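You operate a simulated robot arm through the tools that you are given. There is no shell and no other tool. Be economical: measure what you need, move in short steps, check, and stop when the job is done.

You are at the controls of a simulated two-armed robot. One attempt, no reset.

TASK
On the top of the test bench, fold the white cloth in half, so that its two short edges meet.
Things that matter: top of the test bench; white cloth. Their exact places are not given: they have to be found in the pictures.

It is judged by the outcome, as a careful person would: the job done as asked, and still so three seconds after it is handed in. It fails if anything else is knocked over, pushed out of place, dropped, spilled or broken. Flat cloth is picked up by pressing the open fingertips on it (5 to 10 N) and closing them slowly along it; thin cloth reads only 2 to 8 mm in the jaws.

THE ROBOT
Two 7-joint arms with two-finger parallel grippers on one trunk, on a base that drives. Base frame: it is fixed to the floor where the robot stands at the start and does not move with it; the origin is under the middle of the robot, x ahead of it, y to its left, z up; the surface under the hand at the start is at about z = 850. Readings come in mm, degrees, newtons and seconds.
The left shoulder is at the start at [70, 133, 949], the right one opposite. With the tool pointing down near the work surface each hand reaches from about 100 to 620 mm from the robot's upright axis, wherever it stands, measured 20 degrees to its own side. Places, roughly: top of the test bench [600, -600, 800]. Payload 1.57 kg a hand.
The tool frame of a hand sits at the grasp point between the pads (the TCP): z along the fingers, y along the line on which they close. The tips reach 30 mm beyond it. Largest opening 80 mm; finger width 17, thickness 12; the body of the gripper, 40 by 82 mm, starts 80 mm behind the TCP.
Orientation is that of the tool frame in the base frame, as [roll, pitch, yaw] about the fixed x, y, z axes, in that order (R = Rz(yaw) Ry(pitch) Rx(roll)). With the fingers straight down and closing along the base's y, the tool's x points along the base's -x, its y along +y and its z along -z.

THE INTERFACE
- The arms move only by the tool apply_moves. It takes "left_deltas", "right_deltas" or both (then of equal length, played together; a hand with none holds still); each is a list of rows, each a list of 7 numbers: the shift along the tool's x, y, z in m, then the turn, a rotation vector about the tool's x, y, z in degrees, then the opening, from 0 (shut) to 1 (fully open). In form: [[x, y, z, wx, wy, wz, hand], ...]. A call has 1 to 10 rows; each row is the pose to reach, as a shift and turn from the pose commanded when the call began, along the tool's axes at that moment. Rows are played at 5 a second. More than 50 mm and 8.6 degrees between two rows, or a gripper value outside its range, and nothing of the call is played. Where a pose cannot be reached the arm comes as near as it can. A force on the tool above 40 N (or 10 N above the force at the start of the call, whichever is more), or a blocked arm, ends the call early, and 0.2 s more pass. Each finger travels about 153 mm/s and halts on what it meets, pressing with about 35 N; the grip force reading is that of the motor and also rises with nothing between the fingers. The clock runs only during rows and for 0.2 s after the last one: add rows that repeat a pose to give the fingers time. The reply holds the time, the measured pose of the TCP, the force on the tool along the base axes, the opening and the grip force, in the units named above and with some noise, with the torque about the TCP (base axes, N m) and any sound that the robot's microphone picked up, and new pictures: "pictures" is both (left out), scene, wrist or none (wrist: the cameras of the hands that moved).
- Cameras (640 x 400 px; columns grow to the right, rows downward): "scene" is now at [139, -5.9, 1182.1]; the picture's right is [-0.08, -1.00, 0.00], its down [-0.53, 0.04, -0.85] and it looks along [0.85, -0.07, -0.53] (base axes); focal length 214 px, centre (320, 200). "left" rides on the left gripper at [72, 7, -122] in its tool frame; the picture's right is [-0.09, 1.00, 0.00], its down [-0.84, -0.08, -0.54] and it looks along [-0.54, -0.05, 0.84] (tool axes); focal length 238 px, centre (320, 200). "right" rides on the right gripper at [72, -7, -122] in its tool frame; the picture's right is [0.09, 1.00, 0.00], its down [-0.84, 0.08, -0.54] and it looks along [-0.54, 0.05, 0.84] (tool axes); focal length 238 px, centre (320, 200).
- raise_lower(by): slides the trunk up (or, below 0, down) by that many mm; the arms and the scene camera ride with it, the base frame stays. It gives what a move gives, with no picture.
- drive_base(legs): drives the robot by 1 to 6 legs, each [ahead, left, turn to the left] in mm, mm and degrees, along the robot's own axes; the way and the turn of a leg run together, so that a leg with both is an arc; at most 1500 mm and 180 degrees a leg. The arms and the cameras ride along, it lands a little off, and it stops where it bumps. It gives what a move gives, and a new picture of the scene camera.
- head_to(pan, tilt): turns the head with the scene camera to pan (to the left, within 86 degrees either way) and tilt (down, from -29 to 69), counted from straight ahead of the robot. It gives what a move gives, and a new picture of the scene camera.
- pixel_to_xyz(camera, pixels): for up to 12 pixels [column, row] of the newest picture of that camera ("zoom" is the newest enlarged one), the place [x, y, z] in the base frame of the surface seen there, good to about 2 mm. The clock stands still meanwhile.
- inspect(camera, box): a new picture of the part [left, top, right, bottom] of that camera's present view, enlarged. The clock stands still meanwhile.
- hand_in(): hands the job in; it is judged then, once.

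Keep the steps short. Do not move on a guess: measure, check each grasp and each placing, and mend mistakes. In all there are 80 turns and 260 pictures (those below and enlarged ones count). Leave the grippers open and the arms clear of the work at the hand-in unless told otherwise, and finish with a single line.

The tools are called after "Request:" as name(argument=value, ...) on one line, values as JSON. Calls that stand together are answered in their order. apply_moves: Moves the arms, as the interface text tells. Its arguments: {"type":"object","properties":{"left_deltas":{"type":"array"},"right_deltas":{"type":"array"},"pictures":{"type":"string","enum":["both","scene","wrist","none"]}},"required":[]} The other tools are called the same way: raise_lower (by) slides the trunk up or down; drive_base (legs) drives the base; head_to (pan, tilt) turns the head that bears the scene camera; pixel_to_xyz (camera, pixels) gives the place of the surface under pixels of a picture; inspect (camera, box) takes an enlarged picture of a part of a camera's view; hand_in () hands the job in.

At the start:

```text
time_s: 0.0
left_eef_pos: [437.7, 116.0, 1076.7]
left_orientation: [179.9, 0.0, 179.9]
left_wrist_force: [-0.1, 0.4, 0.2]
left_ft_torque: [0.04, 0.04, -0.03]
left_gripper_width: 80.1
left_finger_force: 0.0
right_eef_pos: [418.8, -339.3, 1096.1]
right_orientation: [-179.8, 0.1, 179.9]
right_wrist_force: [-0.1, -0.2, 0.1]
right_ft_torque: [0.01, 0.01, -0.01]
right_gripper_width: 79.8
right_finger_force: 0.0
trunk travel left (down, up): [-523.0, 417.0]
robot x, y, heading: [-2.0, -2.6, -0.0]
head pan, tilt: [-4.6, 32.0]
```

scene: 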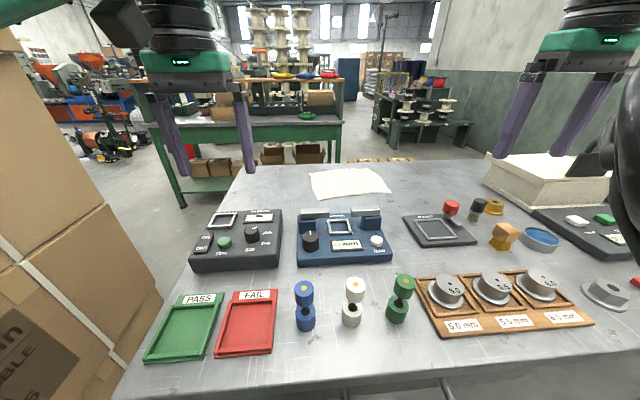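
right: 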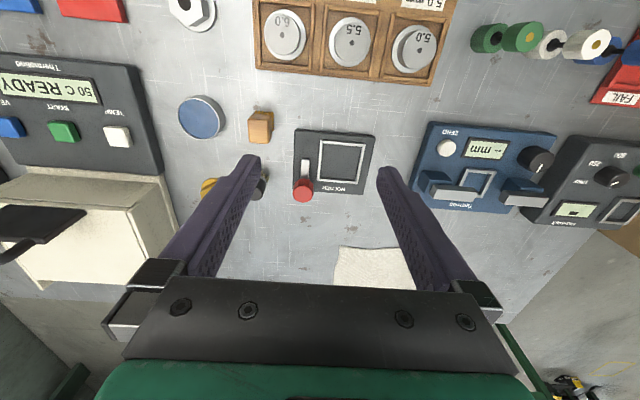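
left: 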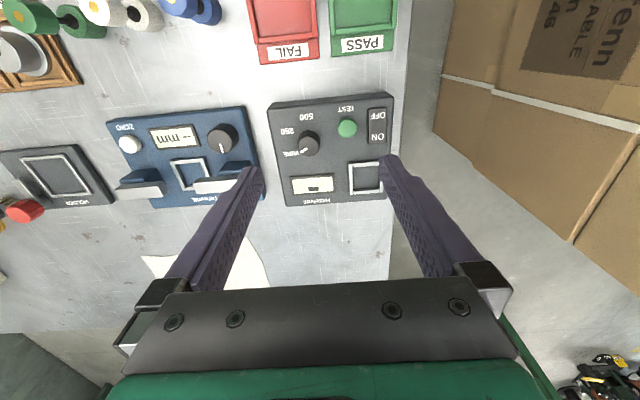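

The cloth is the white quadrilateral near (348,182) in the scene picture. I'll enlarge it to find its corners.

Request:
inspect(camera="scene", box=[280, 140, 420, 227])

Request:
pixel_to_xyz(camera="scene", pixels=[[310, 173], [376, 169], [389, 192], [317, 198], [348, 182], [340, 215], [440, 230], [302, 220], [380, 215], [240, 215], [250, 166], [500, 170]])

```text
4.57 times, centred on (350, 184) of scene
```

zoom: 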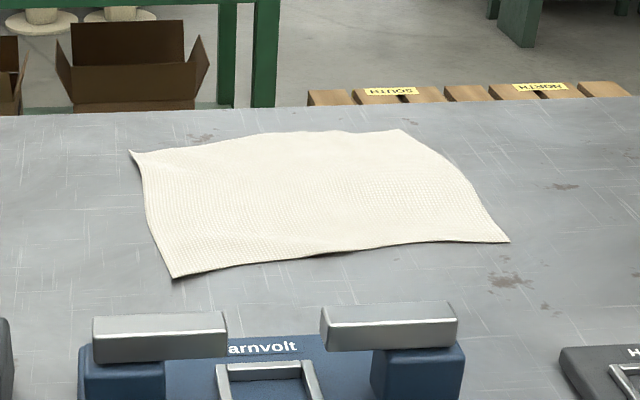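

```text
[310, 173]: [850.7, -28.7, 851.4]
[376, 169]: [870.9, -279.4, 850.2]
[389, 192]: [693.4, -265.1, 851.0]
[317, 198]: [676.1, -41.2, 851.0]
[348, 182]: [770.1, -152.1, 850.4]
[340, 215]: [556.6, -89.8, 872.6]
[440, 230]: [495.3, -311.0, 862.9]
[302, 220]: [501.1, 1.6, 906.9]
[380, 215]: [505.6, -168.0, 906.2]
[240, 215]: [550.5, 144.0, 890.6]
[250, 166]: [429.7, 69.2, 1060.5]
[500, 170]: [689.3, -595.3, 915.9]
```

Request:
pixel_to_xyz(camera="zoom", pixels=[[133, 153], [400, 132], [505, 241], [174, 276], [330, 253], [155, 220], [460, 180], [270, 139], [320, 200], [300, 285], [90, 200], [560, 220]])

```text
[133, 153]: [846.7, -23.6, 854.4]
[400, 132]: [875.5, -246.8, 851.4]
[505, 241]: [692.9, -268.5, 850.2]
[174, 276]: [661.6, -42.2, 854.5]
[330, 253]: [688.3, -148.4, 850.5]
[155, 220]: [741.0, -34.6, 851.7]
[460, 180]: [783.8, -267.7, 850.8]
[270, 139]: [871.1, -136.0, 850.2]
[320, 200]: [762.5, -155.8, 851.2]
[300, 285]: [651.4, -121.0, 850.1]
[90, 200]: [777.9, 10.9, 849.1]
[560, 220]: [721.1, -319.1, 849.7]
```

The cloth's corners are about FL(847,-24), FR(876,-247), NR(693,-269), NL(662,-42), so the short edges are the left and right ones. I need to stand closer, so next I measure the bench edges and the free floor.

Request:
head_to(pan=0, tilt=65)

Request:
head_to(pan=50, tilt=35)

```text
time_s: 1.0
left_eef_pos: [438.9, 118.3, 1076.3]
left_orientation: [-180.0, 0.0, 180.0]
left_wrist_force: [0.4, -0.1, -0.1]
left_ft_torque: [-0.02, 0.01, -0.01]
left_gripper_width: 79.9
left_finger_force: 0.1
right_eef_pos: [418.2, -340.0, 1096.4]
right_orientation: [-179.9, 0.0, -180.0]
right_wrist_force: [-0.4, 0.4, 0.4]
right_ft_torque: [0.0, -0.01, -0.03]
right_gripper_width: 80.0
right_finger_force: 0.1
trunk travel left (down, up): [-523.0, 417.0]
robot x, y, heading: [-1.3, -2.3, -0.3]
head pan, tilt: [0.0, 65.0]
```

scene: 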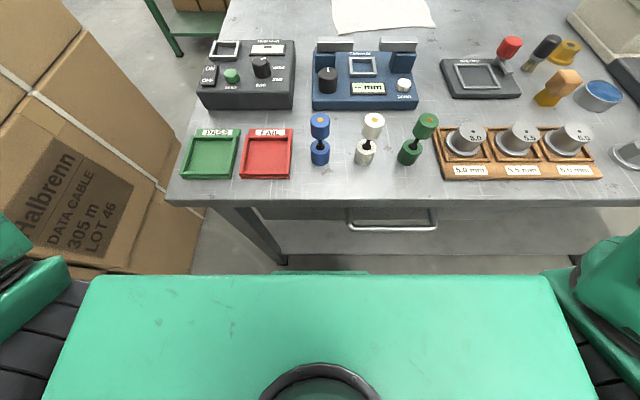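

```text
time_s: 2.2
left_eef_pos: [441.2, 118.0, 1076.1]
left_orientation: [180.0, -0.1, -179.9]
left_wrist_force: [0.9, 0.1, 0.3]
left_ft_torque: [-0.03, 0.0, 0.04]
left_gripper_width: 80.2
left_finger_force: 0.0
right_eef_pos: [418.7, -340.1, 1096.0]
right_orientation: [-179.8, 0.1, 180.0]
right_wrist_force: [-0.4, -1.1, 0.6]
right_ft_torque: [0.0, -0.05, 0.0]
right_gripper_width: 79.8
right_finger_force: 0.0
trunk travel left (down, up): [-523.0, 417.0]
robot x, y, heading: [3.8, -2.2, -0.1]
head pan, tilt: [50.0, 35.0]
```

scene: 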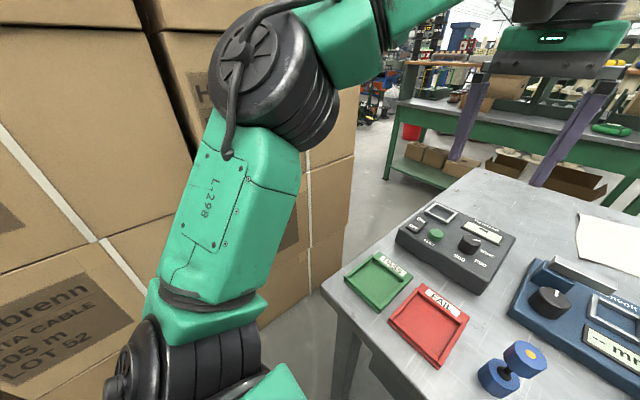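

Next I measure the box stack, the bench corners and the free floor to the left and beyond.

Request:
pixel_to_xyz(camera="scene", pixels=[[325, 290], [470, 175], [340, 230], [325, 265], [352, 190], [375, 215], [400, 110], [390, 180], [300, 340], [310, 200], [360, 225], [395, 205]])

Request:
head_to(pan=0, tilt=20)

```text
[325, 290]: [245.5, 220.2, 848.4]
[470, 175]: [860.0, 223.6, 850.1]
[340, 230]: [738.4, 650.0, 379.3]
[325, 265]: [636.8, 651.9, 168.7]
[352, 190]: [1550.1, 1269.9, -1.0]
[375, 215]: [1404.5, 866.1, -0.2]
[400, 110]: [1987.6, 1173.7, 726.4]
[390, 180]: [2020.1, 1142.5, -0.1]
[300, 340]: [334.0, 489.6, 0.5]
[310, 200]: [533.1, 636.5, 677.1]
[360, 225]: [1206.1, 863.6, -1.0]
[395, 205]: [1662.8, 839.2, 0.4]
```

```text
time_s: 3.3
left_eef_pos: [439.1, 115.8, 1075.9]
left_orientation: [180.0, 0.0, 179.9]
left_wrist_force: [0.0, -0.2, -0.2]
left_ft_torque: [0.0, -0.01, 0.04]
left_gripper_width: 80.0
left_finger_force: 0.0
right_eef_pos: [419.1, -338.3, 1096.7]
right_orientation: [-180.0, 0.1, 180.0]
right_wrist_force: [0.5, -0.1, 0.8]
right_ft_torque: [-0.01, 0.01, 0.01]
right_gripper_width: 80.0
right_finger_force: 0.1
trunk travel left (down, up): [-523.0, 417.0]
robot x, y, heading: [0.1, -2.7, -0.2]
head pan, tilt: [0.0, 20.0]
```

scene: 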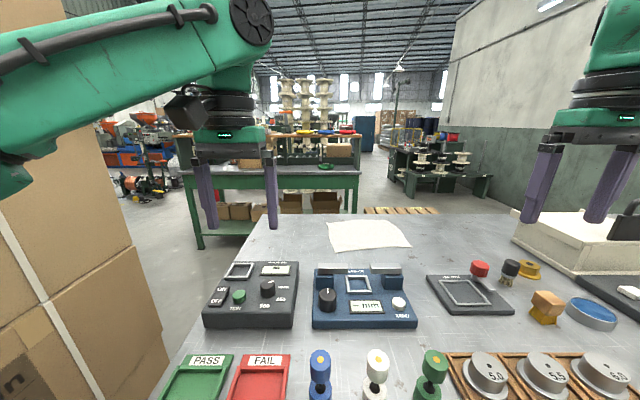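

The bench's front edge is at x=245 and its left edge at y=222, with boxes from y=640. Now I check the robot's own front extent and the bench's far edge.

Request:
pixel_to_xyz(camera="scene", pixels=[[270, 211], [450, 210], [375, 207], [430, 210], [510, 214], [215, 245], [160, 230], [135, 240], [180, 170], [478, 195], [400, 205], [200, 255]])

Request:
head_to(pan=0, tilt=69)

Request:
pixel_to_xyz(camera="scene", pixels=[[320, 255], [320, 300], [100, 290], [320, 258], [320, 245], [300, 235], [530, 280], [400, 240], [230, 240], [200, 250], [320, 220], [320, 350]])

```text
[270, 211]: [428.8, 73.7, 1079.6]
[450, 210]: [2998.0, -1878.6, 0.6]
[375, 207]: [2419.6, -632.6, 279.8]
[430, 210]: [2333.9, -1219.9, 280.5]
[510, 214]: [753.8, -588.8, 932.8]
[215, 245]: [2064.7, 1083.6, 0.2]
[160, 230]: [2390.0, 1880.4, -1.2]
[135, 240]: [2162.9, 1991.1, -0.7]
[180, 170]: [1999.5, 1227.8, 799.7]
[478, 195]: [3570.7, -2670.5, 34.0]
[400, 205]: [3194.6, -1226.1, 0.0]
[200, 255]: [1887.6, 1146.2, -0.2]
```

```text
time_s: 4.5
left_eef_pos: [438.7, 116.3, 1076.2]
left_orientation: [180.0, -0.1, 180.0]
left_wrist_force: [-0.2, 0.1, 0.7]
left_ft_torque: [-0.02, 0.01, -0.02]
left_gripper_width: 80.1
left_finger_force: 0.0
right_eef_pos: [418.6, -339.6, 1095.3]
right_orientation: [-180.0, 0.1, -179.9]
right_wrist_force: [-0.5, 0.5, 0.0]
right_ft_torque: [0.0, -0.03, -0.01]
right_gripper_width: 79.9
right_finger_force: 0.1
trunk travel left (down, up): [-523.0, 417.0]
robot x, y, heading: [-0.9, 0.6, -0.1]
head pan, tilt: [0.0, 68.8]
```

scene: 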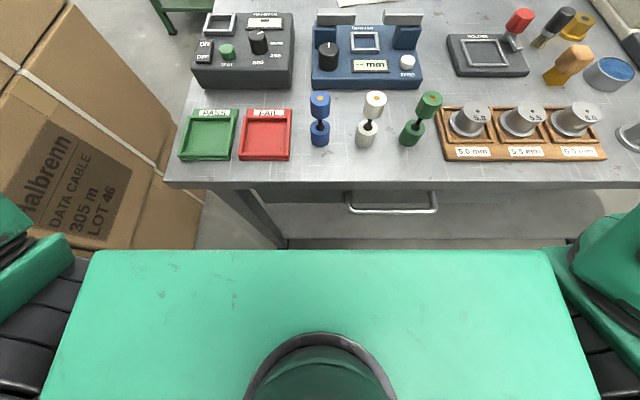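

```text
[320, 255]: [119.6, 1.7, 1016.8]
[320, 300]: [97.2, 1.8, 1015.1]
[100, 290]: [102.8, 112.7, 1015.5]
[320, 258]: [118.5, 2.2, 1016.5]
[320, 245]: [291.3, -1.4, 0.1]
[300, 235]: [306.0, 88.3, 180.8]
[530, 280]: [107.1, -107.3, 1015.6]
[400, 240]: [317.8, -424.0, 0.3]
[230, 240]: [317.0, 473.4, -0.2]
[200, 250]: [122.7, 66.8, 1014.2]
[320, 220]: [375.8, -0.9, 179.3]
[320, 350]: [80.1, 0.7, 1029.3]
```

From the front the far corners (x≈876) are out of reach, so the far side of the bench may be the better place to stand. I look right and left for a way round.

Request:
head_to(pan=-55, tilt=30)

Request:
head_to(pan=86, tilt=30)

```text
time_s: 5.8
left_eef_pos: [438.9, 117.4, 1076.4]
left_orientation: [-180.0, 0.0, -180.0]
left_wrist_force: [-0.7, 0.7, 0.7]
left_ft_torque: [-0.02, 0.01, 0.03]
left_gripper_width: 79.8
left_finger_force: 0.1
right_eef_pos: [419.1, -340.3, 1096.4]
right_orientation: [-179.8, 0.2, -180.0]
right_wrist_force: [0.2, -0.7, -0.4]
right_ft_torque: [0.0, -0.03, 0.0]
right_gripper_width: 80.0
right_finger_force: 0.1
trunk travel left (down, up): [-523.0, 417.0]
robot x, y, heading: [-2.6, 0.0, -0.2]
head pan, tilt: [-55.0, 30.0]
```

scene: 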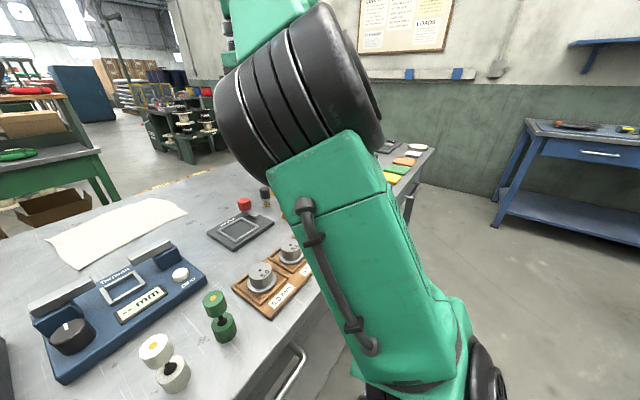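

```text
time_s: 8.0
left_eef_pos: [439.1, 117.6, 1076.0]
left_orientation: [179.9, -0.1, -179.9]
left_wrist_force: [0.2, 0.1, 0.2]
left_ft_torque: [0.01, -0.04, -0.01]
left_gripper_width: 79.9
left_finger_force: 0.1
right_eef_pos: [418.8, -339.0, 1095.3]
right_orientation: [-179.8, 0.2, -180.0]
right_wrist_force: [0.7, 0.3, 0.1]
right_ft_torque: [-0.03, -0.02, 0.02]
right_gripper_width: 80.0
right_finger_force: 0.0
trunk travel left (down, up): [-523.0, 417.0]
robot x, y, heading: [0.4, 3.7, 0.1]
head pan, tilt: [85.9, 30.0]
```

scene: 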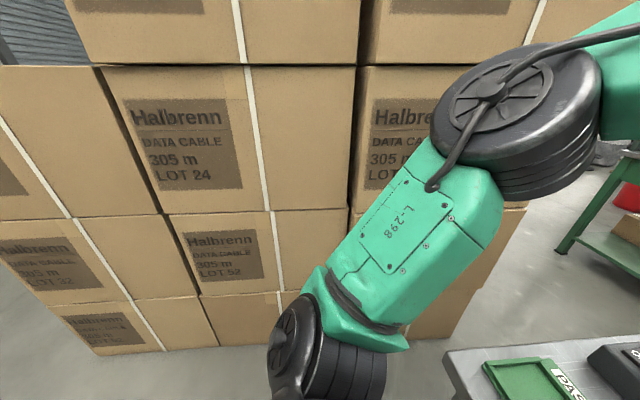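

Request:
pixel_to_xyz(camera="scene", pixels=[[95, 352], [20, 290], [10, 330], [5, 80], [100, 70], [470, 300], [525, 210], [530, 260], [480, 345], [60, 40], [165, 348], [450, 335]])

Request:
head_to(pan=-80, tilt=30)

Request:
pixel_to_xyz(camera="scene", pixels=[[30, 200], [200, 280], [320, 150], [100, 150], [150, 200], [320, 220], [60, 250], [120, 180], [220, 180], [400, 300], [10, 150], [90, 300]])

```text
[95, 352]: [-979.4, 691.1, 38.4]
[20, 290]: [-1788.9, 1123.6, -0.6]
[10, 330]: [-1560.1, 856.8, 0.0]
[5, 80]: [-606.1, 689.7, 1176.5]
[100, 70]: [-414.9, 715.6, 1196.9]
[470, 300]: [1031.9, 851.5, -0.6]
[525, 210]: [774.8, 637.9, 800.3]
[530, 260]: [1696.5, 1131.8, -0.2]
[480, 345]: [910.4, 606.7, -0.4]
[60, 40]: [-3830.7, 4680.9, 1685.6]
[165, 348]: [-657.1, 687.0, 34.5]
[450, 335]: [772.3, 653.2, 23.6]
```

```text
time_s: 10.5
left_eef_pos: [439.1, 117.4, 1076.3]
left_orientation: [-179.9, 0.0, 180.0]
left_wrist_force: [-0.1, -0.7, -0.4]
left_ft_torque: [0.01, 0.0, 0.0]
left_gripper_width: 80.1
left_finger_force: 0.2
right_eef_pos: [419.0, -339.2, 1096.8]
right_orientation: [-179.9, 0.1, 179.9]
right_wrist_force: [0.6, -0.4, 0.5]
right_ft_torque: [0.01, -0.01, 0.01]
right_gripper_width: 79.9
right_finger_force: 0.0
trunk travel left (down, up): [-523.0, 417.0]
robot x, y, heading: [4.7, -1.8, -0.1]
head pan, tilt: [-80.0, 30.0]
```

scene: 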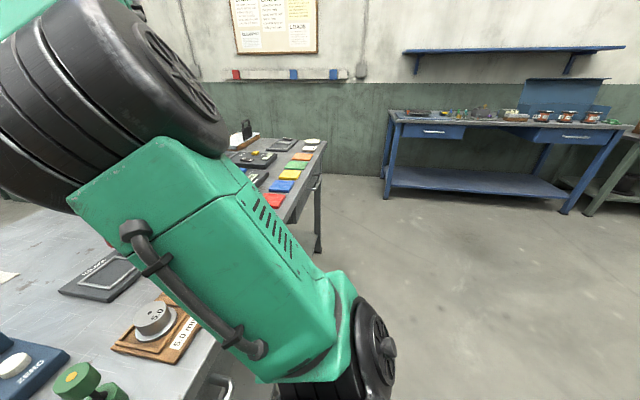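

```text
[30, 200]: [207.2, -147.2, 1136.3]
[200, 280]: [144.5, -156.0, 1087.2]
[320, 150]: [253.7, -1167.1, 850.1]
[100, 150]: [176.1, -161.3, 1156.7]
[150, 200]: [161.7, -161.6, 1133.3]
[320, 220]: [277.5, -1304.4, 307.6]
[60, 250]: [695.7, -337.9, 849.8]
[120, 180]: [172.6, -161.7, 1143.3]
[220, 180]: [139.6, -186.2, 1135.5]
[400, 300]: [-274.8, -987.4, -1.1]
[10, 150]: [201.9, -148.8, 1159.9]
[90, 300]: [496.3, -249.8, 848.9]
```

Request:
pixel_to_xyz(camera="scene", pixels=[[350, 182], [330, 182], [360, 110], [320, 142], [328, 140], [388, 190], [300, 250], [318, 252], [230, 90], [360, 300]])

```text
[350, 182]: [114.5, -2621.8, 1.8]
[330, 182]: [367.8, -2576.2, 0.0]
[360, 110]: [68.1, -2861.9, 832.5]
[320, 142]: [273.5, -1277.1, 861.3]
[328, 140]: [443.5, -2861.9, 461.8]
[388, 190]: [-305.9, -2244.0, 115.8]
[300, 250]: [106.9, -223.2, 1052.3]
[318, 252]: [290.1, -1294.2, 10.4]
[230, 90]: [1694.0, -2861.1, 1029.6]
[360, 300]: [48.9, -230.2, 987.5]
```

The bench ends on the right at about y=-1400 and the wall is at y=-2860, which leaves a wide lane. I drive back 150, right 1900, then ahead alongside the bench's end, and look again.

Request:
drive_base(legs=[[-150, 0, 0], [0, -950, 0], [0, -950, 0], [700, 0, 0]])

Request:
head_to(pan=0, tilt=25)

Request:
head_to(pan=50, tilt=25)

```text
time_s: 24.4
left_eef_pos: [983.8, -1776.4, 1076.9]
left_orientation: [180.0, 0.0, -179.5]
left_wrist_force: [-0.1, 0.4, -0.4]
left_ft_torque: [-0.06, 0.01, -0.03]
left_gripper_width: 80.1
left_finger_force: 0.1
right_eef_pos: [964.2, -2233.8, 1095.9]
right_orientation: [-179.9, 0.1, -179.6]
right_wrist_force: [0.0, -0.2, 0.0]
right_ft_torque: [0.0, 0.0, 0.01]
right_gripper_width: 80.1
right_finger_force: 0.0
trunk travel left (down, up): [-523.0, 417.0]
robot x, y, heading: [547.2, -1898.3, 0.3]
head pan, tilt: [-80.0, 30.0]
```

scene: 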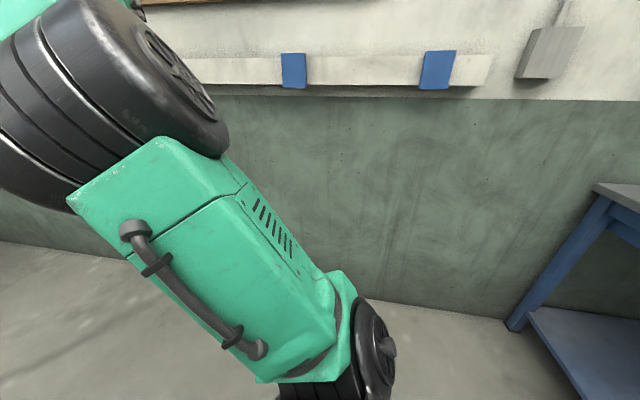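

```text
time_s: 25.9
left_eef_pos: [983.8, -1776.5, 1075.9]
left_orientation: [-180.0, -0.1, -179.6]
left_wrist_force: [-0.7, 0.5, -0.4]
left_ft_torque: [0.01, 0.01, 0.02]
left_gripper_width: 80.1
left_finger_force: 0.0
right_eef_pos: [965.6, -2232.9, 1095.4]
right_orientation: [-179.9, 0.1, -179.7]
right_wrist_force: [0.8, 0.6, 0.2]
right_ft_torque: [-0.02, 0.03, 0.01]
right_gripper_width: 80.0
right_finger_force: 0.0
trunk travel left (down, up): [-523.0, 417.0]
robot x, y, heading: [543.1, -1899.2, 0.6]
head pan, tilt: [0.0, 25.0]
```

scene: 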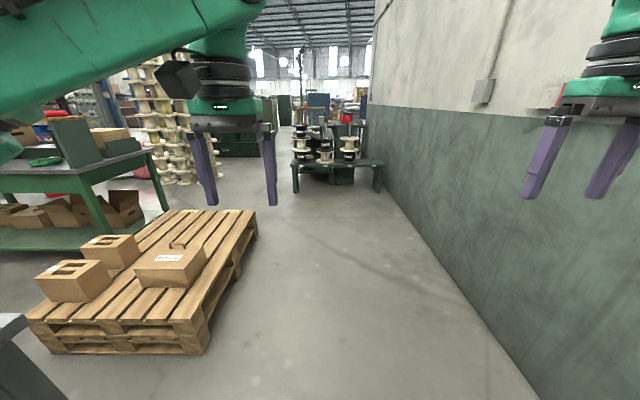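

```text
time_s: 27.1
left_eef_pos: [983.6, -1776.2, 1076.5]
left_orientation: [-179.9, 0.0, -179.6]
left_wrist_force: [0.1, -1.2, -0.7]
left_ft_torque: [0.02, 0.02, 0.01]
left_gripper_width: 79.9
left_finger_force: 0.1
right_eef_pos: [966.3, -2234.1, 1096.4]
right_orientation: [-180.0, 0.0, -179.6]
right_wrist_force: [0.3, 0.0, 0.0]
right_ft_torque: [0.0, 0.05, -0.01]
right_gripper_width: 80.1
right_finger_force: 0.1
trunk travel left (down, up): [-523.0, 417.0]
robot x, y, heading: [542.0, -1892.5, 0.2]
head pan, tilt: [50.0, 25.0]
```

scene: 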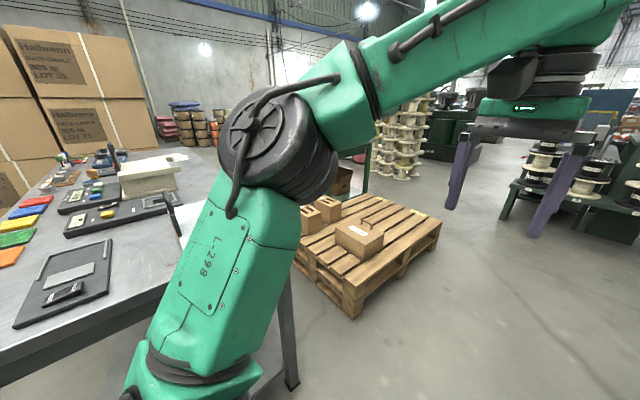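

A pallet stands behind the bench. I measure its bounds and the bench's far corner.

Request:
pixel_to_xyz(camera="scene", pixels=[[354, 314], [440, 238], [440, 220], [352, 285], [297, 262], [365, 195], [290, 388], [345, 205], [300, 205], [365, 185], [120, 195], [290, 280]])

Request:
head_to(pan=20, tilt=30)

```text
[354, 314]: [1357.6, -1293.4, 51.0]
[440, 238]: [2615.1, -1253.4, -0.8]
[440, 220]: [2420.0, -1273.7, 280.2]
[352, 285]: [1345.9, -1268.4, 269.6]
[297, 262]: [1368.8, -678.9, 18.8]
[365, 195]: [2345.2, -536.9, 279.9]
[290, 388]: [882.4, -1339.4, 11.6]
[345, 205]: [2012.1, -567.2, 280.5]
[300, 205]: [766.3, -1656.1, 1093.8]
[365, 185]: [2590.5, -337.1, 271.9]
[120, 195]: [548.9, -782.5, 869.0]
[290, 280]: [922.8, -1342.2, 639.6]
```

```text
time_s: 28.1
left_eef_pos: [982.4, -1775.4, 1076.4]
left_orientation: [-180.0, -0.1, -179.6]
left_wrist_force: [0.3, 0.4, -0.5]
left_ft_torque: [-0.01, -0.02, -0.02]
left_gripper_width: 79.9
left_finger_force: 0.0
right_eef_pos: [966.2, -2233.0, 1095.2]
right_orientation: [-179.9, 0.1, -179.5]
right_wrist_force: [0.1, 0.1, -0.4]
right_ft_torque: [-0.01, 0.02, 0.02]
right_gripper_width: 80.1
right_finger_force: 0.2
trunk travel left (down, up): [-523.0, 417.0]
robot x, y, heading: [546.6, -1893.3, 0.3]
head pan, tilt: [20.0, 30.0]
```

scene: 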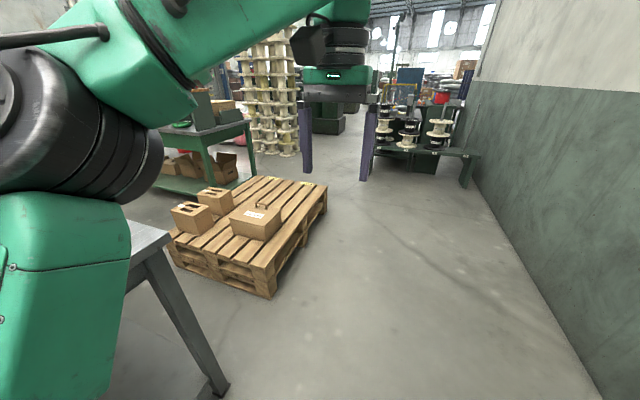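

The pallet leaves only about 410 mm behind the bench. I need to know how wide the base is, so I turn the right hand's camera towards the robot's base, in free space here.

Request:
apply_moves(right_deltas=[[0, 0, 0, 0, 0, -8.5, 1], [0, 0, 0, 0, 0, -17, 1], [0, 0, 0, 0, 0, -25.5, 1], [0, 0, 0, 0, 0, -34, 1], [0, 0, 0, 0, 0, -42.5, 1], [0, 0, 0, 0, 0, -51, 1], [0, 0, 0, 0, 0, -59.5, 1], [0, 0, 0, 0, 0, -68, 1], [0, 0, 0, 0, 0, -76.5, 1], [0, 0, 0, 0, 0, -85, 1]], pictures="wrist")

```text
time_s: 30.3
left_eef_pos: [983.9, -1775.1, 1076.8]
left_orientation: [-180.0, 0.0, -179.6]
left_wrist_force: [-0.2, -0.3, -0.1]
left_ft_torque: [0.03, 0.01, -0.02]
left_gripper_width: 80.0
left_finger_force: 0.0
right_eef_pos: [965.2, -2232.8, 1097.0]
right_orientation: [-179.9, -0.1, -94.5]
right_wrist_force: [-0.5, 0.2, -0.5]
right_ft_torque: [0.02, 0.02, 0.01]
right_gripper_width: 80.0
right_finger_force: 0.0
trunk travel left (down, up): [-523.0, 417.0]
robot x, y, heading: [543.4, -1897.6, 0.3]
head pan, tilt: [20.0, 30.0]
```

right: 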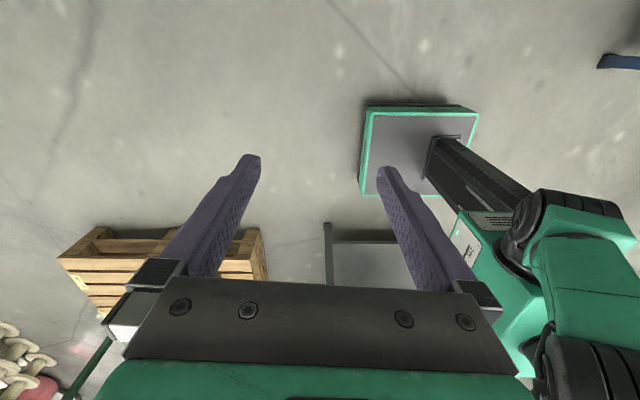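

The base is the square plate at (420,150). I measure its outline.

Request:
pixel_to_xyz(camera="right", pixels=[[370, 112], [364, 192], [474, 114], [420, 150], [364, 150], [420, 112], [445, 140], [360, 130], [330, 225], [260, 240], [355, 250], [432, 165]])

```text
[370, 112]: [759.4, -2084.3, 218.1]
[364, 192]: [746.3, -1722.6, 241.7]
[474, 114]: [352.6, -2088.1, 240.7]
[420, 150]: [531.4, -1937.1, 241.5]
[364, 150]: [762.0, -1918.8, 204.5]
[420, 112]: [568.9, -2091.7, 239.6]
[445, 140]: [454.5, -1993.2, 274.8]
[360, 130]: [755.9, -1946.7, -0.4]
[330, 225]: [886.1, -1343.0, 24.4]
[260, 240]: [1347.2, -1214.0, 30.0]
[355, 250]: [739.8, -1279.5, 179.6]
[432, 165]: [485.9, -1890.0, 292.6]
```

The base is only about 410 x 385 mm and 242 high, so it fits between the bench's rear legs (x≈890) and the pallet (x≈1350), with the body above both. I raise the trunk 250 for clearance, drive ahead to x≈1118, turn left to face +y, and measure the corridor from there.

Request:
raise_lower(by=250)

Request:
drive_base(legs=[[573, 0, 0], [0, 0, 90]])

Request:
head_to(pan=0, tilt=45)

```text
time_s: 32.9
left_eef_pos: [984.2, -1775.2, 1326.1]
left_orientation: [179.9, 0.0, -179.6]
left_wrist_force: [-0.2, 0.6, -0.4]
left_ft_torque: [-0.01, 0.0, 0.0]
left_gripper_width: 80.1
left_finger_force: 0.0
right_eef_pos: [965.0, -2233.4, 1346.3]
right_orientation: [-179.9, -0.1, -94.6]
right_wrist_force: [-0.9, -0.9, -0.3]
right_ft_torque: [0.0, -0.01, 0.03]
right_gripper_width: 80.0
right_finger_force: 0.0
trunk travel left (down, up): [-773.0, 167.0]
robot x, y, heading: [541.7, -1893.9, 0.3]
head pan, tilt: [20.0, 30.0]
```

```text
time_s: 39.9
left_eef_pos: [1001.5, -1452.0, 1326.1]
left_orientation: [-180.0, 0.0, -90.7]
left_wrist_force: [-0.2, -0.4, 0.3]
left_ft_torque: [0.01, -0.02, 0.0]
left_gripper_width: 80.2
left_finger_force: 0.1
right_eef_pos: [1458.8, -1477.8, 1346.5]
right_orientation: [-180.0, 0.0, -5.7]
right_wrist_force: [-0.5, 0.9, 0.4]
right_ft_torque: [-0.01, 0.01, 0.0]
right_gripper_width: 80.3
right_finger_force: 0.0
trunk travel left (down, up): [-773.0, 167.0]
robot x, y, heading: [1112.2, -1890.3, 89.3]
head pan, tilt: [20.0, 30.0]
```

scene: 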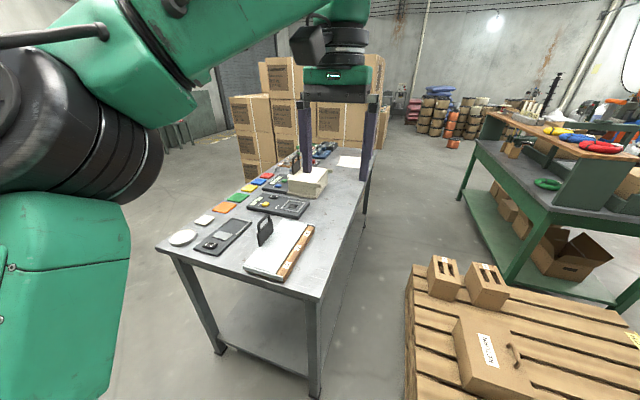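

```text
time_s: 40.7
left_eef_pos: [1000.2, -1452.4, 1326.1]
left_orientation: [-180.0, 0.0, -90.7]
left_wrist_force: [0.0, -0.6, 0.1]
left_ft_torque: [0.03, -0.01, 0.03]
left_gripper_width: 80.2
left_finger_force: 0.1
right_eef_pos: [1457.6, -1478.2, 1345.4]
right_orientation: [-179.9, -0.2, -5.7]
right_wrist_force: [-0.6, -0.3, 0.7]
right_ft_torque: [0.02, -0.03, -0.01]
right_gripper_width: 79.7
right_finger_force: 0.1
trunk travel left (down, up): [-773.0, 167.0]
robot x, y, heading: [1109.7, -1897.1, 89.6]
head pan, tilt: [0.0, 45.0]
```

scene: 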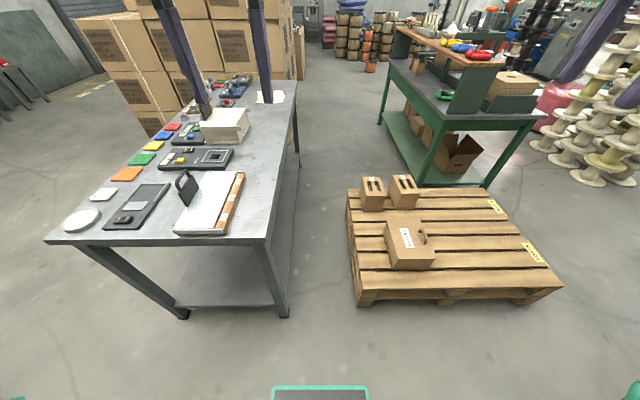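

The corridor is clear. I measure both its sides.

Request:
pixel_to_xyz(camera="scene", pixels=[[288, 315], [286, 300], [300, 165], [268, 240], [297, 95], [357, 302], [348, 195], [352, 250], [289, 280], [380, 122], [438, 170], [298, 158]])

```text
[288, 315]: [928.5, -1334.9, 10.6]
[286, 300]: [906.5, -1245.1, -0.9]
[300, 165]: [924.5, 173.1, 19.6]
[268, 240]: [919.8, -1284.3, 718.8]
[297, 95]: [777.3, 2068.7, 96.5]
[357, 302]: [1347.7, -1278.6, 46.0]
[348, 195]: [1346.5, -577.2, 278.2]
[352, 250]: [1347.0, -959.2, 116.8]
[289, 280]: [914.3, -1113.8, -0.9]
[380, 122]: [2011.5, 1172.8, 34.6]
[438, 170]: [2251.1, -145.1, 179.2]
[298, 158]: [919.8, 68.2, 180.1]
```

Request:
inspect(camera="scene", box=[250, 270, 390, 400])

Request:
pixel_to_xyz(camera="scene", pixels=[[276, 390], [272, 395], [320, 390], [364, 390], [368, 396], [270, 396], [370, 396], [488, 187], [430, 183], [560, 292], [535, 240], [505, 190]])

```text
3.08 times, centred on (320, 335) of scene
```

zoom: 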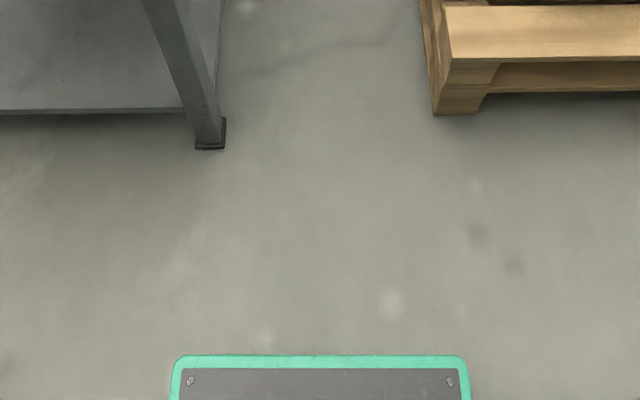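

```text
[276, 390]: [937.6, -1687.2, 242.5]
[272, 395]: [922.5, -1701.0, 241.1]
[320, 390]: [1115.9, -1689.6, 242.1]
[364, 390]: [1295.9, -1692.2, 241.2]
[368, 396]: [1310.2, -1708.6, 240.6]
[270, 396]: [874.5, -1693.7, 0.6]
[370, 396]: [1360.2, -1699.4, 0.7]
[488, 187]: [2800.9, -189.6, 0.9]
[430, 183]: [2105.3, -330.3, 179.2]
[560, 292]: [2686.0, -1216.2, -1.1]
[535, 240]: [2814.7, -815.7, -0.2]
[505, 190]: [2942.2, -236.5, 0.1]
```

The base is about 396 wide and the corridor only about 412–425, which is too tight. A way round the far side of the box stack may be open, so I look there.

Request:
head_to(pan=25, tilt=15)

Request:
pixel_to_xyz(camera="scene", pixels=[[280, 160], [385, 170], [400, 160], [230, 200], [200, 160], [350, 160], [420, 160], [440, 180], [160, 180], [120, 180], [320, 130], [260, 220]])

```text
time_s: 41.7
left_eef_pos: [1000.9, -1452.0, 1328.1]
left_orientation: [-179.9, 0.0, -90.8]
left_wrist_force: [-0.1, 0.1, 0.0]
left_ft_torque: [0.01, 0.02, 0.02]
left_gripper_width: 80.0
left_finger_force: 0.0
right_eef_pos: [1457.8, -1478.9, 1346.4]
right_orientation: [-179.9, -0.1, -5.7]
right_wrist_force: [0.0, -0.5, 0.0]
right_ft_torque: [0.0, 0.04, -0.02]
right_gripper_width: 80.0
right_finger_force: 0.1
trunk travel left (down, up): [-773.0, 167.0]
robot x, y, heading: [1115.4, -1892.6, 89.4]
head pan, tilt: [25.0, 15.0]
```

scene: 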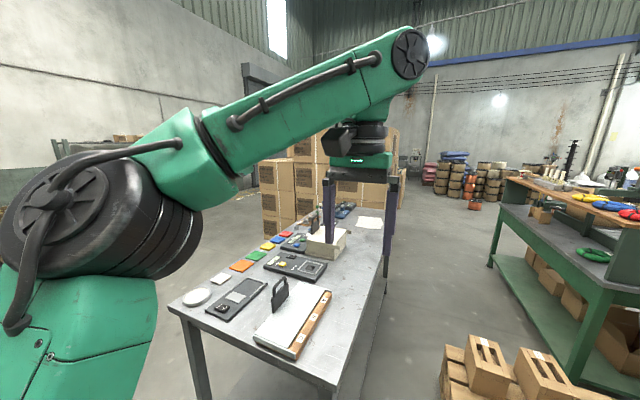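

```text
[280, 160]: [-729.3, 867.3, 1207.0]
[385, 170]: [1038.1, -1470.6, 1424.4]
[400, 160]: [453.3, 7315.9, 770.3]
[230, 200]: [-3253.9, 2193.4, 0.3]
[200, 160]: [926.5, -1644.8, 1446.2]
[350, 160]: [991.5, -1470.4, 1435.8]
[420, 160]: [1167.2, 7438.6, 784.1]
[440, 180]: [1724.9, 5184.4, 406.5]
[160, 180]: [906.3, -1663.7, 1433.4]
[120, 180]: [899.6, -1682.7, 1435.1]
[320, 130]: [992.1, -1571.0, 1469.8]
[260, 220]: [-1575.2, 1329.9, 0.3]
```

The far side looks like open floor. I'll take the long way: turn to face -x, drive back past the bench end, and look ahead.

Request:
drive_base(legs=[[0, 0, 90], [1450, 0, 0]])

Request:
head_to(pan=-40, tilt=20)

Request:
pixel_to_xyz(camera="scene", pixels=[[100, 250], [200, 250], [300, 250], [400, 250], [500, 250], [600, 250], [100, 180], [250, 180], [400, 190], [500, 180], [600, 180], [320, 320]])

```text
time_s: 52.8
left_eef_pos: [-805.6, -1970.4, 1326.9]
left_orientation: [-179.9, 0.1, -1.7]
left_wrist_force: [1.1, 0.4, 0.2]
left_ft_torque: [0.01, -0.01, 0.02]
left_gripper_width: 80.1
left_finger_force: 0.0
right_eef_pos: [-772.2, -1514.1, 1345.6]
right_orientation: [-179.8, -0.1, 83.4]
right_wrist_force: [0.1, 0.0, -0.5]
right_ft_torque: [0.0, 0.04, -0.01]
right_gripper_width: 79.9
right_finger_force: 0.2
trunk travel left (down, up): [-773.0, 167.0]
robot x, y, heading: [-365.4, -1864.3, 178.3]
head pan, tilt: [25.0, 15.0]
```

scene: 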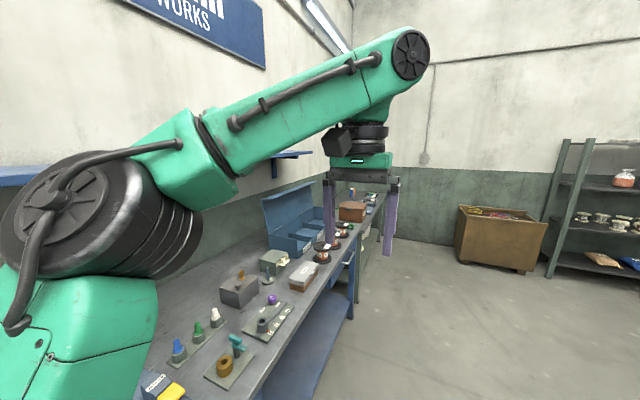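

```text
time_s: 54.2
left_eef_pos: [-806.1, -1969.9, 1326.9]
left_orientation: [179.9, 0.1, -1.6]
left_wrist_force: [0.2, 0.1, 0.1]
left_ft_torque: [0.01, 0.0, 0.04]
left_gripper_width: 80.0
left_finger_force: 0.0
right_eef_pos: [-772.8, -1513.1, 1347.4]
right_orientation: [-180.0, -0.1, 83.4]
right_wrist_force: [0.0, 0.6, -0.1]
right_ft_torque: [-0.02, -0.05, 0.0]
right_gripper_width: 80.1
right_finger_force: 0.0
trunk travel left (down, up): [-773.0, 167.0]
robot x, y, heading: [-361.4, -1868.7, 178.5]
head pan, tilt: [-40.0, 20.0]
```

scene: 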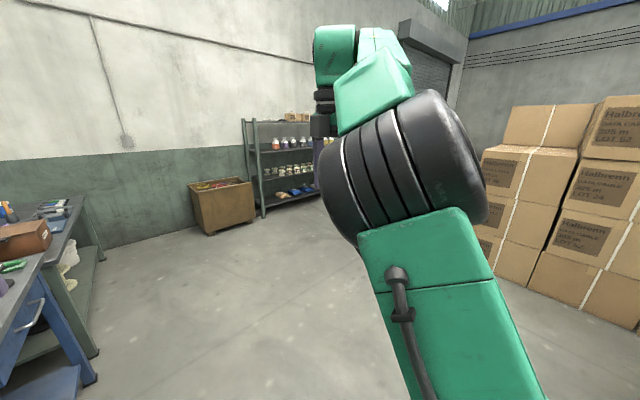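

```text
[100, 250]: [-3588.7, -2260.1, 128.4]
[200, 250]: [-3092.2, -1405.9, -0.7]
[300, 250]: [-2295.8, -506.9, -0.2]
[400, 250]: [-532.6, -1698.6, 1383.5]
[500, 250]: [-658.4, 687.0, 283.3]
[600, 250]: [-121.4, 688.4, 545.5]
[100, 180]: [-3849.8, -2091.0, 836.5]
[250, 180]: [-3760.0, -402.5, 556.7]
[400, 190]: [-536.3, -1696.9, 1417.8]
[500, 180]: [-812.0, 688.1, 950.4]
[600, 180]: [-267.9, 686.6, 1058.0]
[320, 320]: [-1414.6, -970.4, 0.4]
```

Open floor leads to the left end of the stack at (-980, 690). I drive diagonally to about (-1550, -100) and look along +y.

Request:
drive_base(legs=[[560, -900, 1.5], [600, -880, 0]])

Request:
drive_base(legs=[[0, 0, -90]])

Request:
head_to(pan=-15, tilt=20)

Request:
pixel_to_xyz(camera="scene", pixels=[[100, 250], [200, 250], [300, 250], [400, 250], [500, 250], [600, 250], [200, 200], [300, 200], [400, 200], [500, 200], [350, 170], [450, 180]])

```text
time_s: 64.6
left_eef_pos: [-1941.3, -231.9, 1325.8]
left_orientation: [-179.9, 0.0, 0.4]
left_wrist_force: [-0.5, -0.7, -0.4]
left_ft_torque: [-0.06, 0.02, 0.02]
left_gripper_width: 79.9
left_finger_force: 0.1
right_eef_pos: [-1923.9, 224.1, 1346.9]
right_orientation: [-179.9, -0.1, 85.3]
right_wrist_force: [0.2, -1.2, -0.7]
right_ft_torque: [-0.01, 0.02, -0.01]
right_gripper_width: 79.8
right_finger_force: 0.1
trunk travel left (down, up): [-773.0, 167.0]
robot x, y, heading: [-1502.2, -112.1, -179.6]
head pan, tilt: [-40.0, 20.0]
```

scene: 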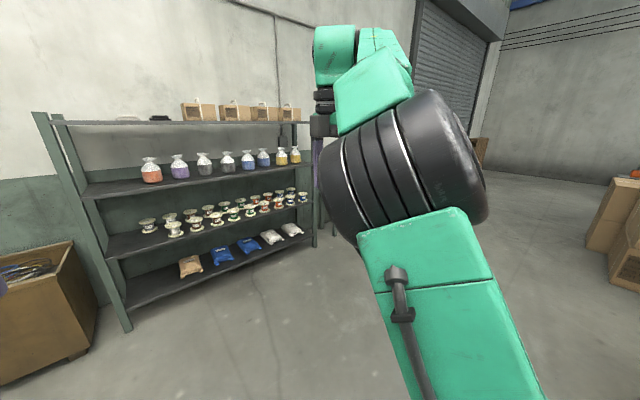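

```text
time_s: 68.8
left_eef_pos: [-1631.9, 324.5, 1326.0]
left_orientation: [-179.9, 0.0, -88.6]
left_wrist_force: [0.6, -0.1, 0.3]
left_ft_torque: [0.0, 0.01, -0.01]
left_gripper_width: 80.0
left_finger_force: 0.0
right_eef_pos: [-1176.0, 314.3, 1347.0]
right_orientation: [-179.9, -0.1, -3.6]
right_wrist_force: [0.3, 0.2, 0.0]
right_ft_torque: [0.0, 0.01, -0.01]
right_gripper_width: 80.2
right_finger_force: 0.0
trunk travel left (down, up): [-773.0, 167.0]
robot x, y, heading: [-1503.2, -114.1, 91.3]
head pan, tilt: [-40.0, 20.0]
```

scene: 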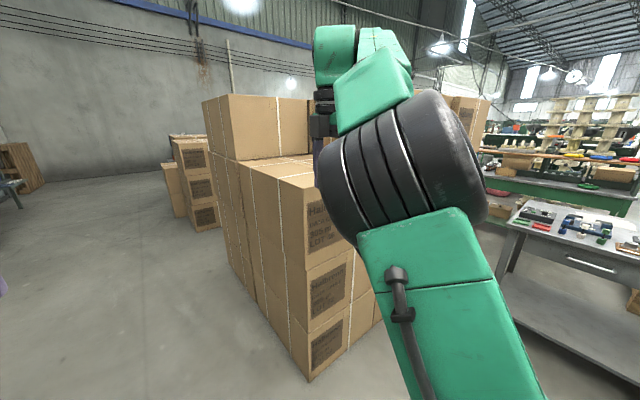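

```text
time_s: 69.6
left_eef_pos: [-1632.6, 323.4, 1327.3]
left_orientation: [-180.0, 0.0, -88.7]
left_wrist_force: [-0.1, -0.3, -0.5]
left_ft_torque: [0.03, 0.0, -0.01]
left_gripper_width: 80.0
left_finger_force: 0.0
right_eef_pos: [-1175.7, 315.5, 1346.5]
right_orientation: [-179.9, -0.1, -3.6]
right_wrist_force: [0.9, -0.1, -0.5]
right_ft_torque: [-0.04, -0.01, 0.01]
right_gripper_width: 80.1
right_finger_force: 0.1
trunk travel left (down, up): [-773.0, 167.0]
robot x, y, heading: [-1507.3, -113.3, 91.6]
head pan, tilt: [-15.0, 20.0]
```

scene: 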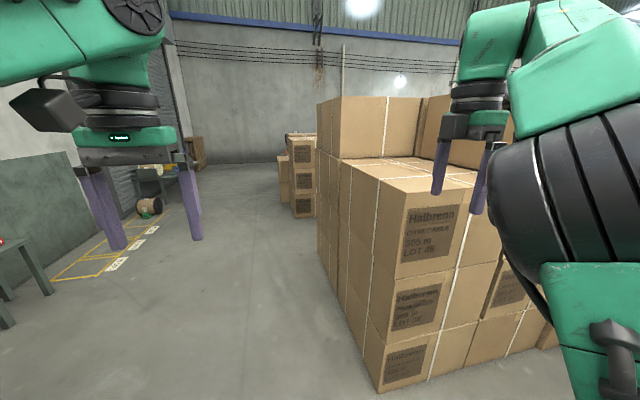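

```text
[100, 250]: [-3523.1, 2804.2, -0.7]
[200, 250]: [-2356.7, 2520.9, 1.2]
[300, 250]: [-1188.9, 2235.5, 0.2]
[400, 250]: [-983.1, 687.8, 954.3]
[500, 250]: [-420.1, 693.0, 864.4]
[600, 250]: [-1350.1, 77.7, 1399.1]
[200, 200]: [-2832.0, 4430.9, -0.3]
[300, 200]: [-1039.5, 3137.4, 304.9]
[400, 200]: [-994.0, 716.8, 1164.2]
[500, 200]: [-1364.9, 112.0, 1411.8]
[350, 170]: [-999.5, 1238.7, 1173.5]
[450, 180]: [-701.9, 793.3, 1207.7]
```

The aisle is clear. I drive along +y to about y=2000 and look right behind the stack.

Request:
drive_base(legs=[[1050, 120, -1.5], [1050, 0, 0]])

Request:
drive_base(legs=[[0, 0, -90]])

Request:
head_to(pan=0, tilt=20)

Request:
pixel_to_xyz(camera="scene", pixels=[[100, 250], [200, 250], [300, 250], [400, 250], [500, 250], [600, 250], [250, 210], [300, 200], [400, 200], [500, 200], [350, 210], [450, 210]])

```text
time_s: 80.1
left_eef_pos: [-1752.2, 2420.7, 1327.6]
left_orientation: [180.0, 0.0, -90.7]
left_wrist_force: [-0.6, -0.7, 0.0]
left_ft_torque: [0.02, -0.02, 0.02]
left_gripper_width: 79.9
left_finger_force: 0.0
right_eef_pos: [-1295.1, 2395.8, 1347.1]
right_orientation: [-179.9, -0.2, -5.6]
right_wrist_force: [0.9, -0.4, -0.7]
right_ft_torque: [0.02, -0.01, 0.01]
right_gripper_width: 80.2
right_finger_force: 0.0
trunk travel left (down, up): [-773.0, 167.0]
robot x, y, heading: [-1638.4, 1981.3, 89.4]
head pan, tilt: [-15.0, 20.0]
```

scene: 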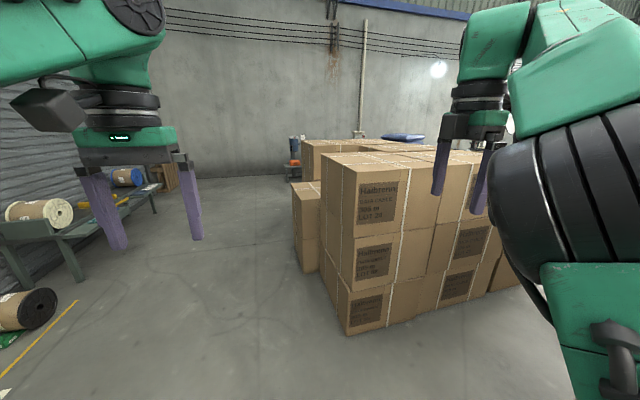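

```text
time_s: 84.3
left_eef_pos: [-1196.1, 2084.6, 1326.8]
left_orientation: [-180.0, 0.0, 178.1]
left_wrist_force: [0.5, 0.0, 0.3]
left_ft_torque: [0.01, 0.0, 0.01]
left_gripper_width: 79.7
left_finger_force: 0.1
right_eef_pos: [-1232.3, 1628.6, 1347.0]
right_orientation: [-179.9, 0.0, -96.8]
right_wrist_force: [0.8, 0.6, 0.6]
right_ft_torque: [0.01, -0.03, 0.01]
right_gripper_width: 80.3
right_finger_force: 0.1
trunk travel left (down, up): [-773.0, 167.0]
robot x, y, heading: [-1639.6, 1981.8, -1.8]
head pan, tilt: [-15.0, 20.0]
```

scene: 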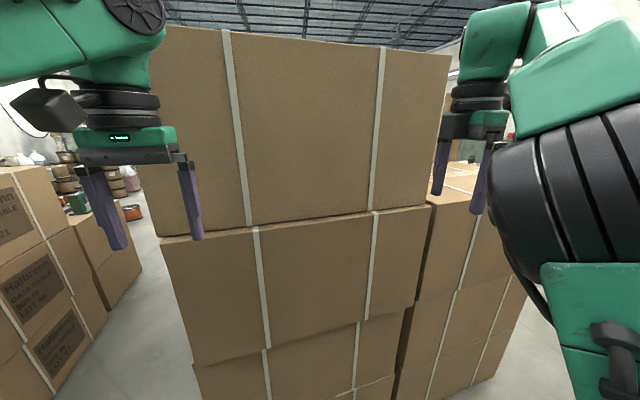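

```text
time_s: 85.1
left_eef_pos: [-1196.6, 2083.9, 1325.5]
left_orientation: [-180.0, 0.0, 178.1]
left_wrist_force: [0.3, -0.3, 0.7]
left_ft_torque: [0.01, -0.01, 0.02]
left_gripper_width: 80.1
left_finger_force: 0.0
right_eef_pos: [-1232.7, 1629.1, 1346.1]
right_orientation: [-179.9, -0.1, -96.8]
right_wrist_force: [0.6, 0.8, 0.0]
right_ft_torque: [0.0, 0.0, 0.03]
right_gripper_width: 79.8
right_finger_force: 0.1
trunk travel left (down, up): [-773.0, 167.0]
robot x, y, heading: [-1640.6, 1981.3, -1.8]
head pan, tilt: [0.0, 20.0]
```

scene: 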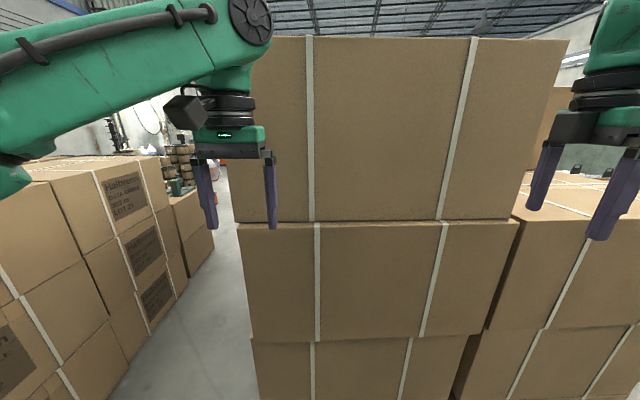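

```text
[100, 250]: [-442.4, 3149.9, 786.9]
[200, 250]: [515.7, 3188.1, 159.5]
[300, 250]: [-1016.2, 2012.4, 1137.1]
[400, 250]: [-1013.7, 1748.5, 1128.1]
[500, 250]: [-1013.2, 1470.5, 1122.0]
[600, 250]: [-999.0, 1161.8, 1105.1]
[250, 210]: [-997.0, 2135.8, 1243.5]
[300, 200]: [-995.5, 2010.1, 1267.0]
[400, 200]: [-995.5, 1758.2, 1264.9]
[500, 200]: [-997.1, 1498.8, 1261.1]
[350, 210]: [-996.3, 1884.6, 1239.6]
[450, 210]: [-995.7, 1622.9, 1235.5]
```

The stack runs to y≈2170 and the next begins at y≈3140, leaving a gap of about 950. I move into line with it at y≈2660 and look down it.

Request:
drive_base(legs=[[0, 680, 1.8]])

Request:
pixel_to_xyz(camera="scene", pixels=[[320, 300], [320, 260], [320, 230], [350, 240], [380, 260], [280, 260], [340, 210], [420, 300], [240, 290], [380, 230], [300, 210], [360, 205]])

```text
time_s: 88.9
left_eef_pos: [-1183.6, 2772.6, 1325.4]
left_orientation: [180.0, -0.1, 179.2]
left_wrist_force: [0.4, -1.3, -0.2]
left_ft_torque: [0.02, 0.01, -0.03]
left_gripper_width: 80.2
left_finger_force: 0.0
right_eef_pos: [-1209.4, 2314.9, 1346.8]
right_orientation: [-180.0, 0.0, -95.8]
right_wrist_force: [-0.3, 0.1, -1.1]
right_ft_torque: [0.0, 0.0, 0.03]
right_gripper_width: 79.9
right_finger_force: 0.1
trunk travel left (down, up): [-773.0, 167.0]
robot x, y, heading: [-1619.8, 2661.4, -0.7]
head pan, tilt: [0.0, 20.0]
```

scene: 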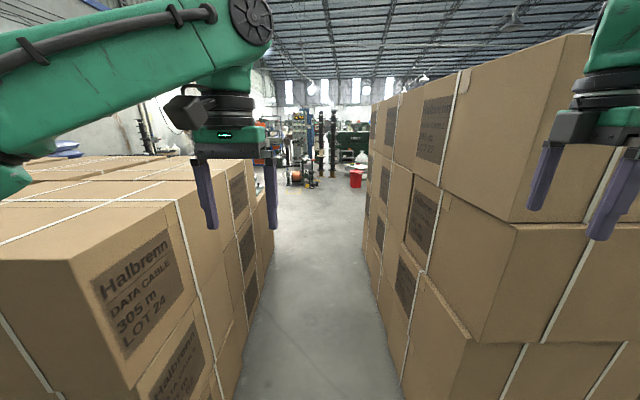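

```text
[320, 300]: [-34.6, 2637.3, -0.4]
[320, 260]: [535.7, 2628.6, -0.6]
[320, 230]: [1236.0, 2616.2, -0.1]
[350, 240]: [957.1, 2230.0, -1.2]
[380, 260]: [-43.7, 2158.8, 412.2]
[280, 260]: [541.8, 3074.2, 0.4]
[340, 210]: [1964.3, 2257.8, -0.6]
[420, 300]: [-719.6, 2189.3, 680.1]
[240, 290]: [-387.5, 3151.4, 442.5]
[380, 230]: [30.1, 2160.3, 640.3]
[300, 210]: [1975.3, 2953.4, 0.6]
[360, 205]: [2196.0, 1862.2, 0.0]
```

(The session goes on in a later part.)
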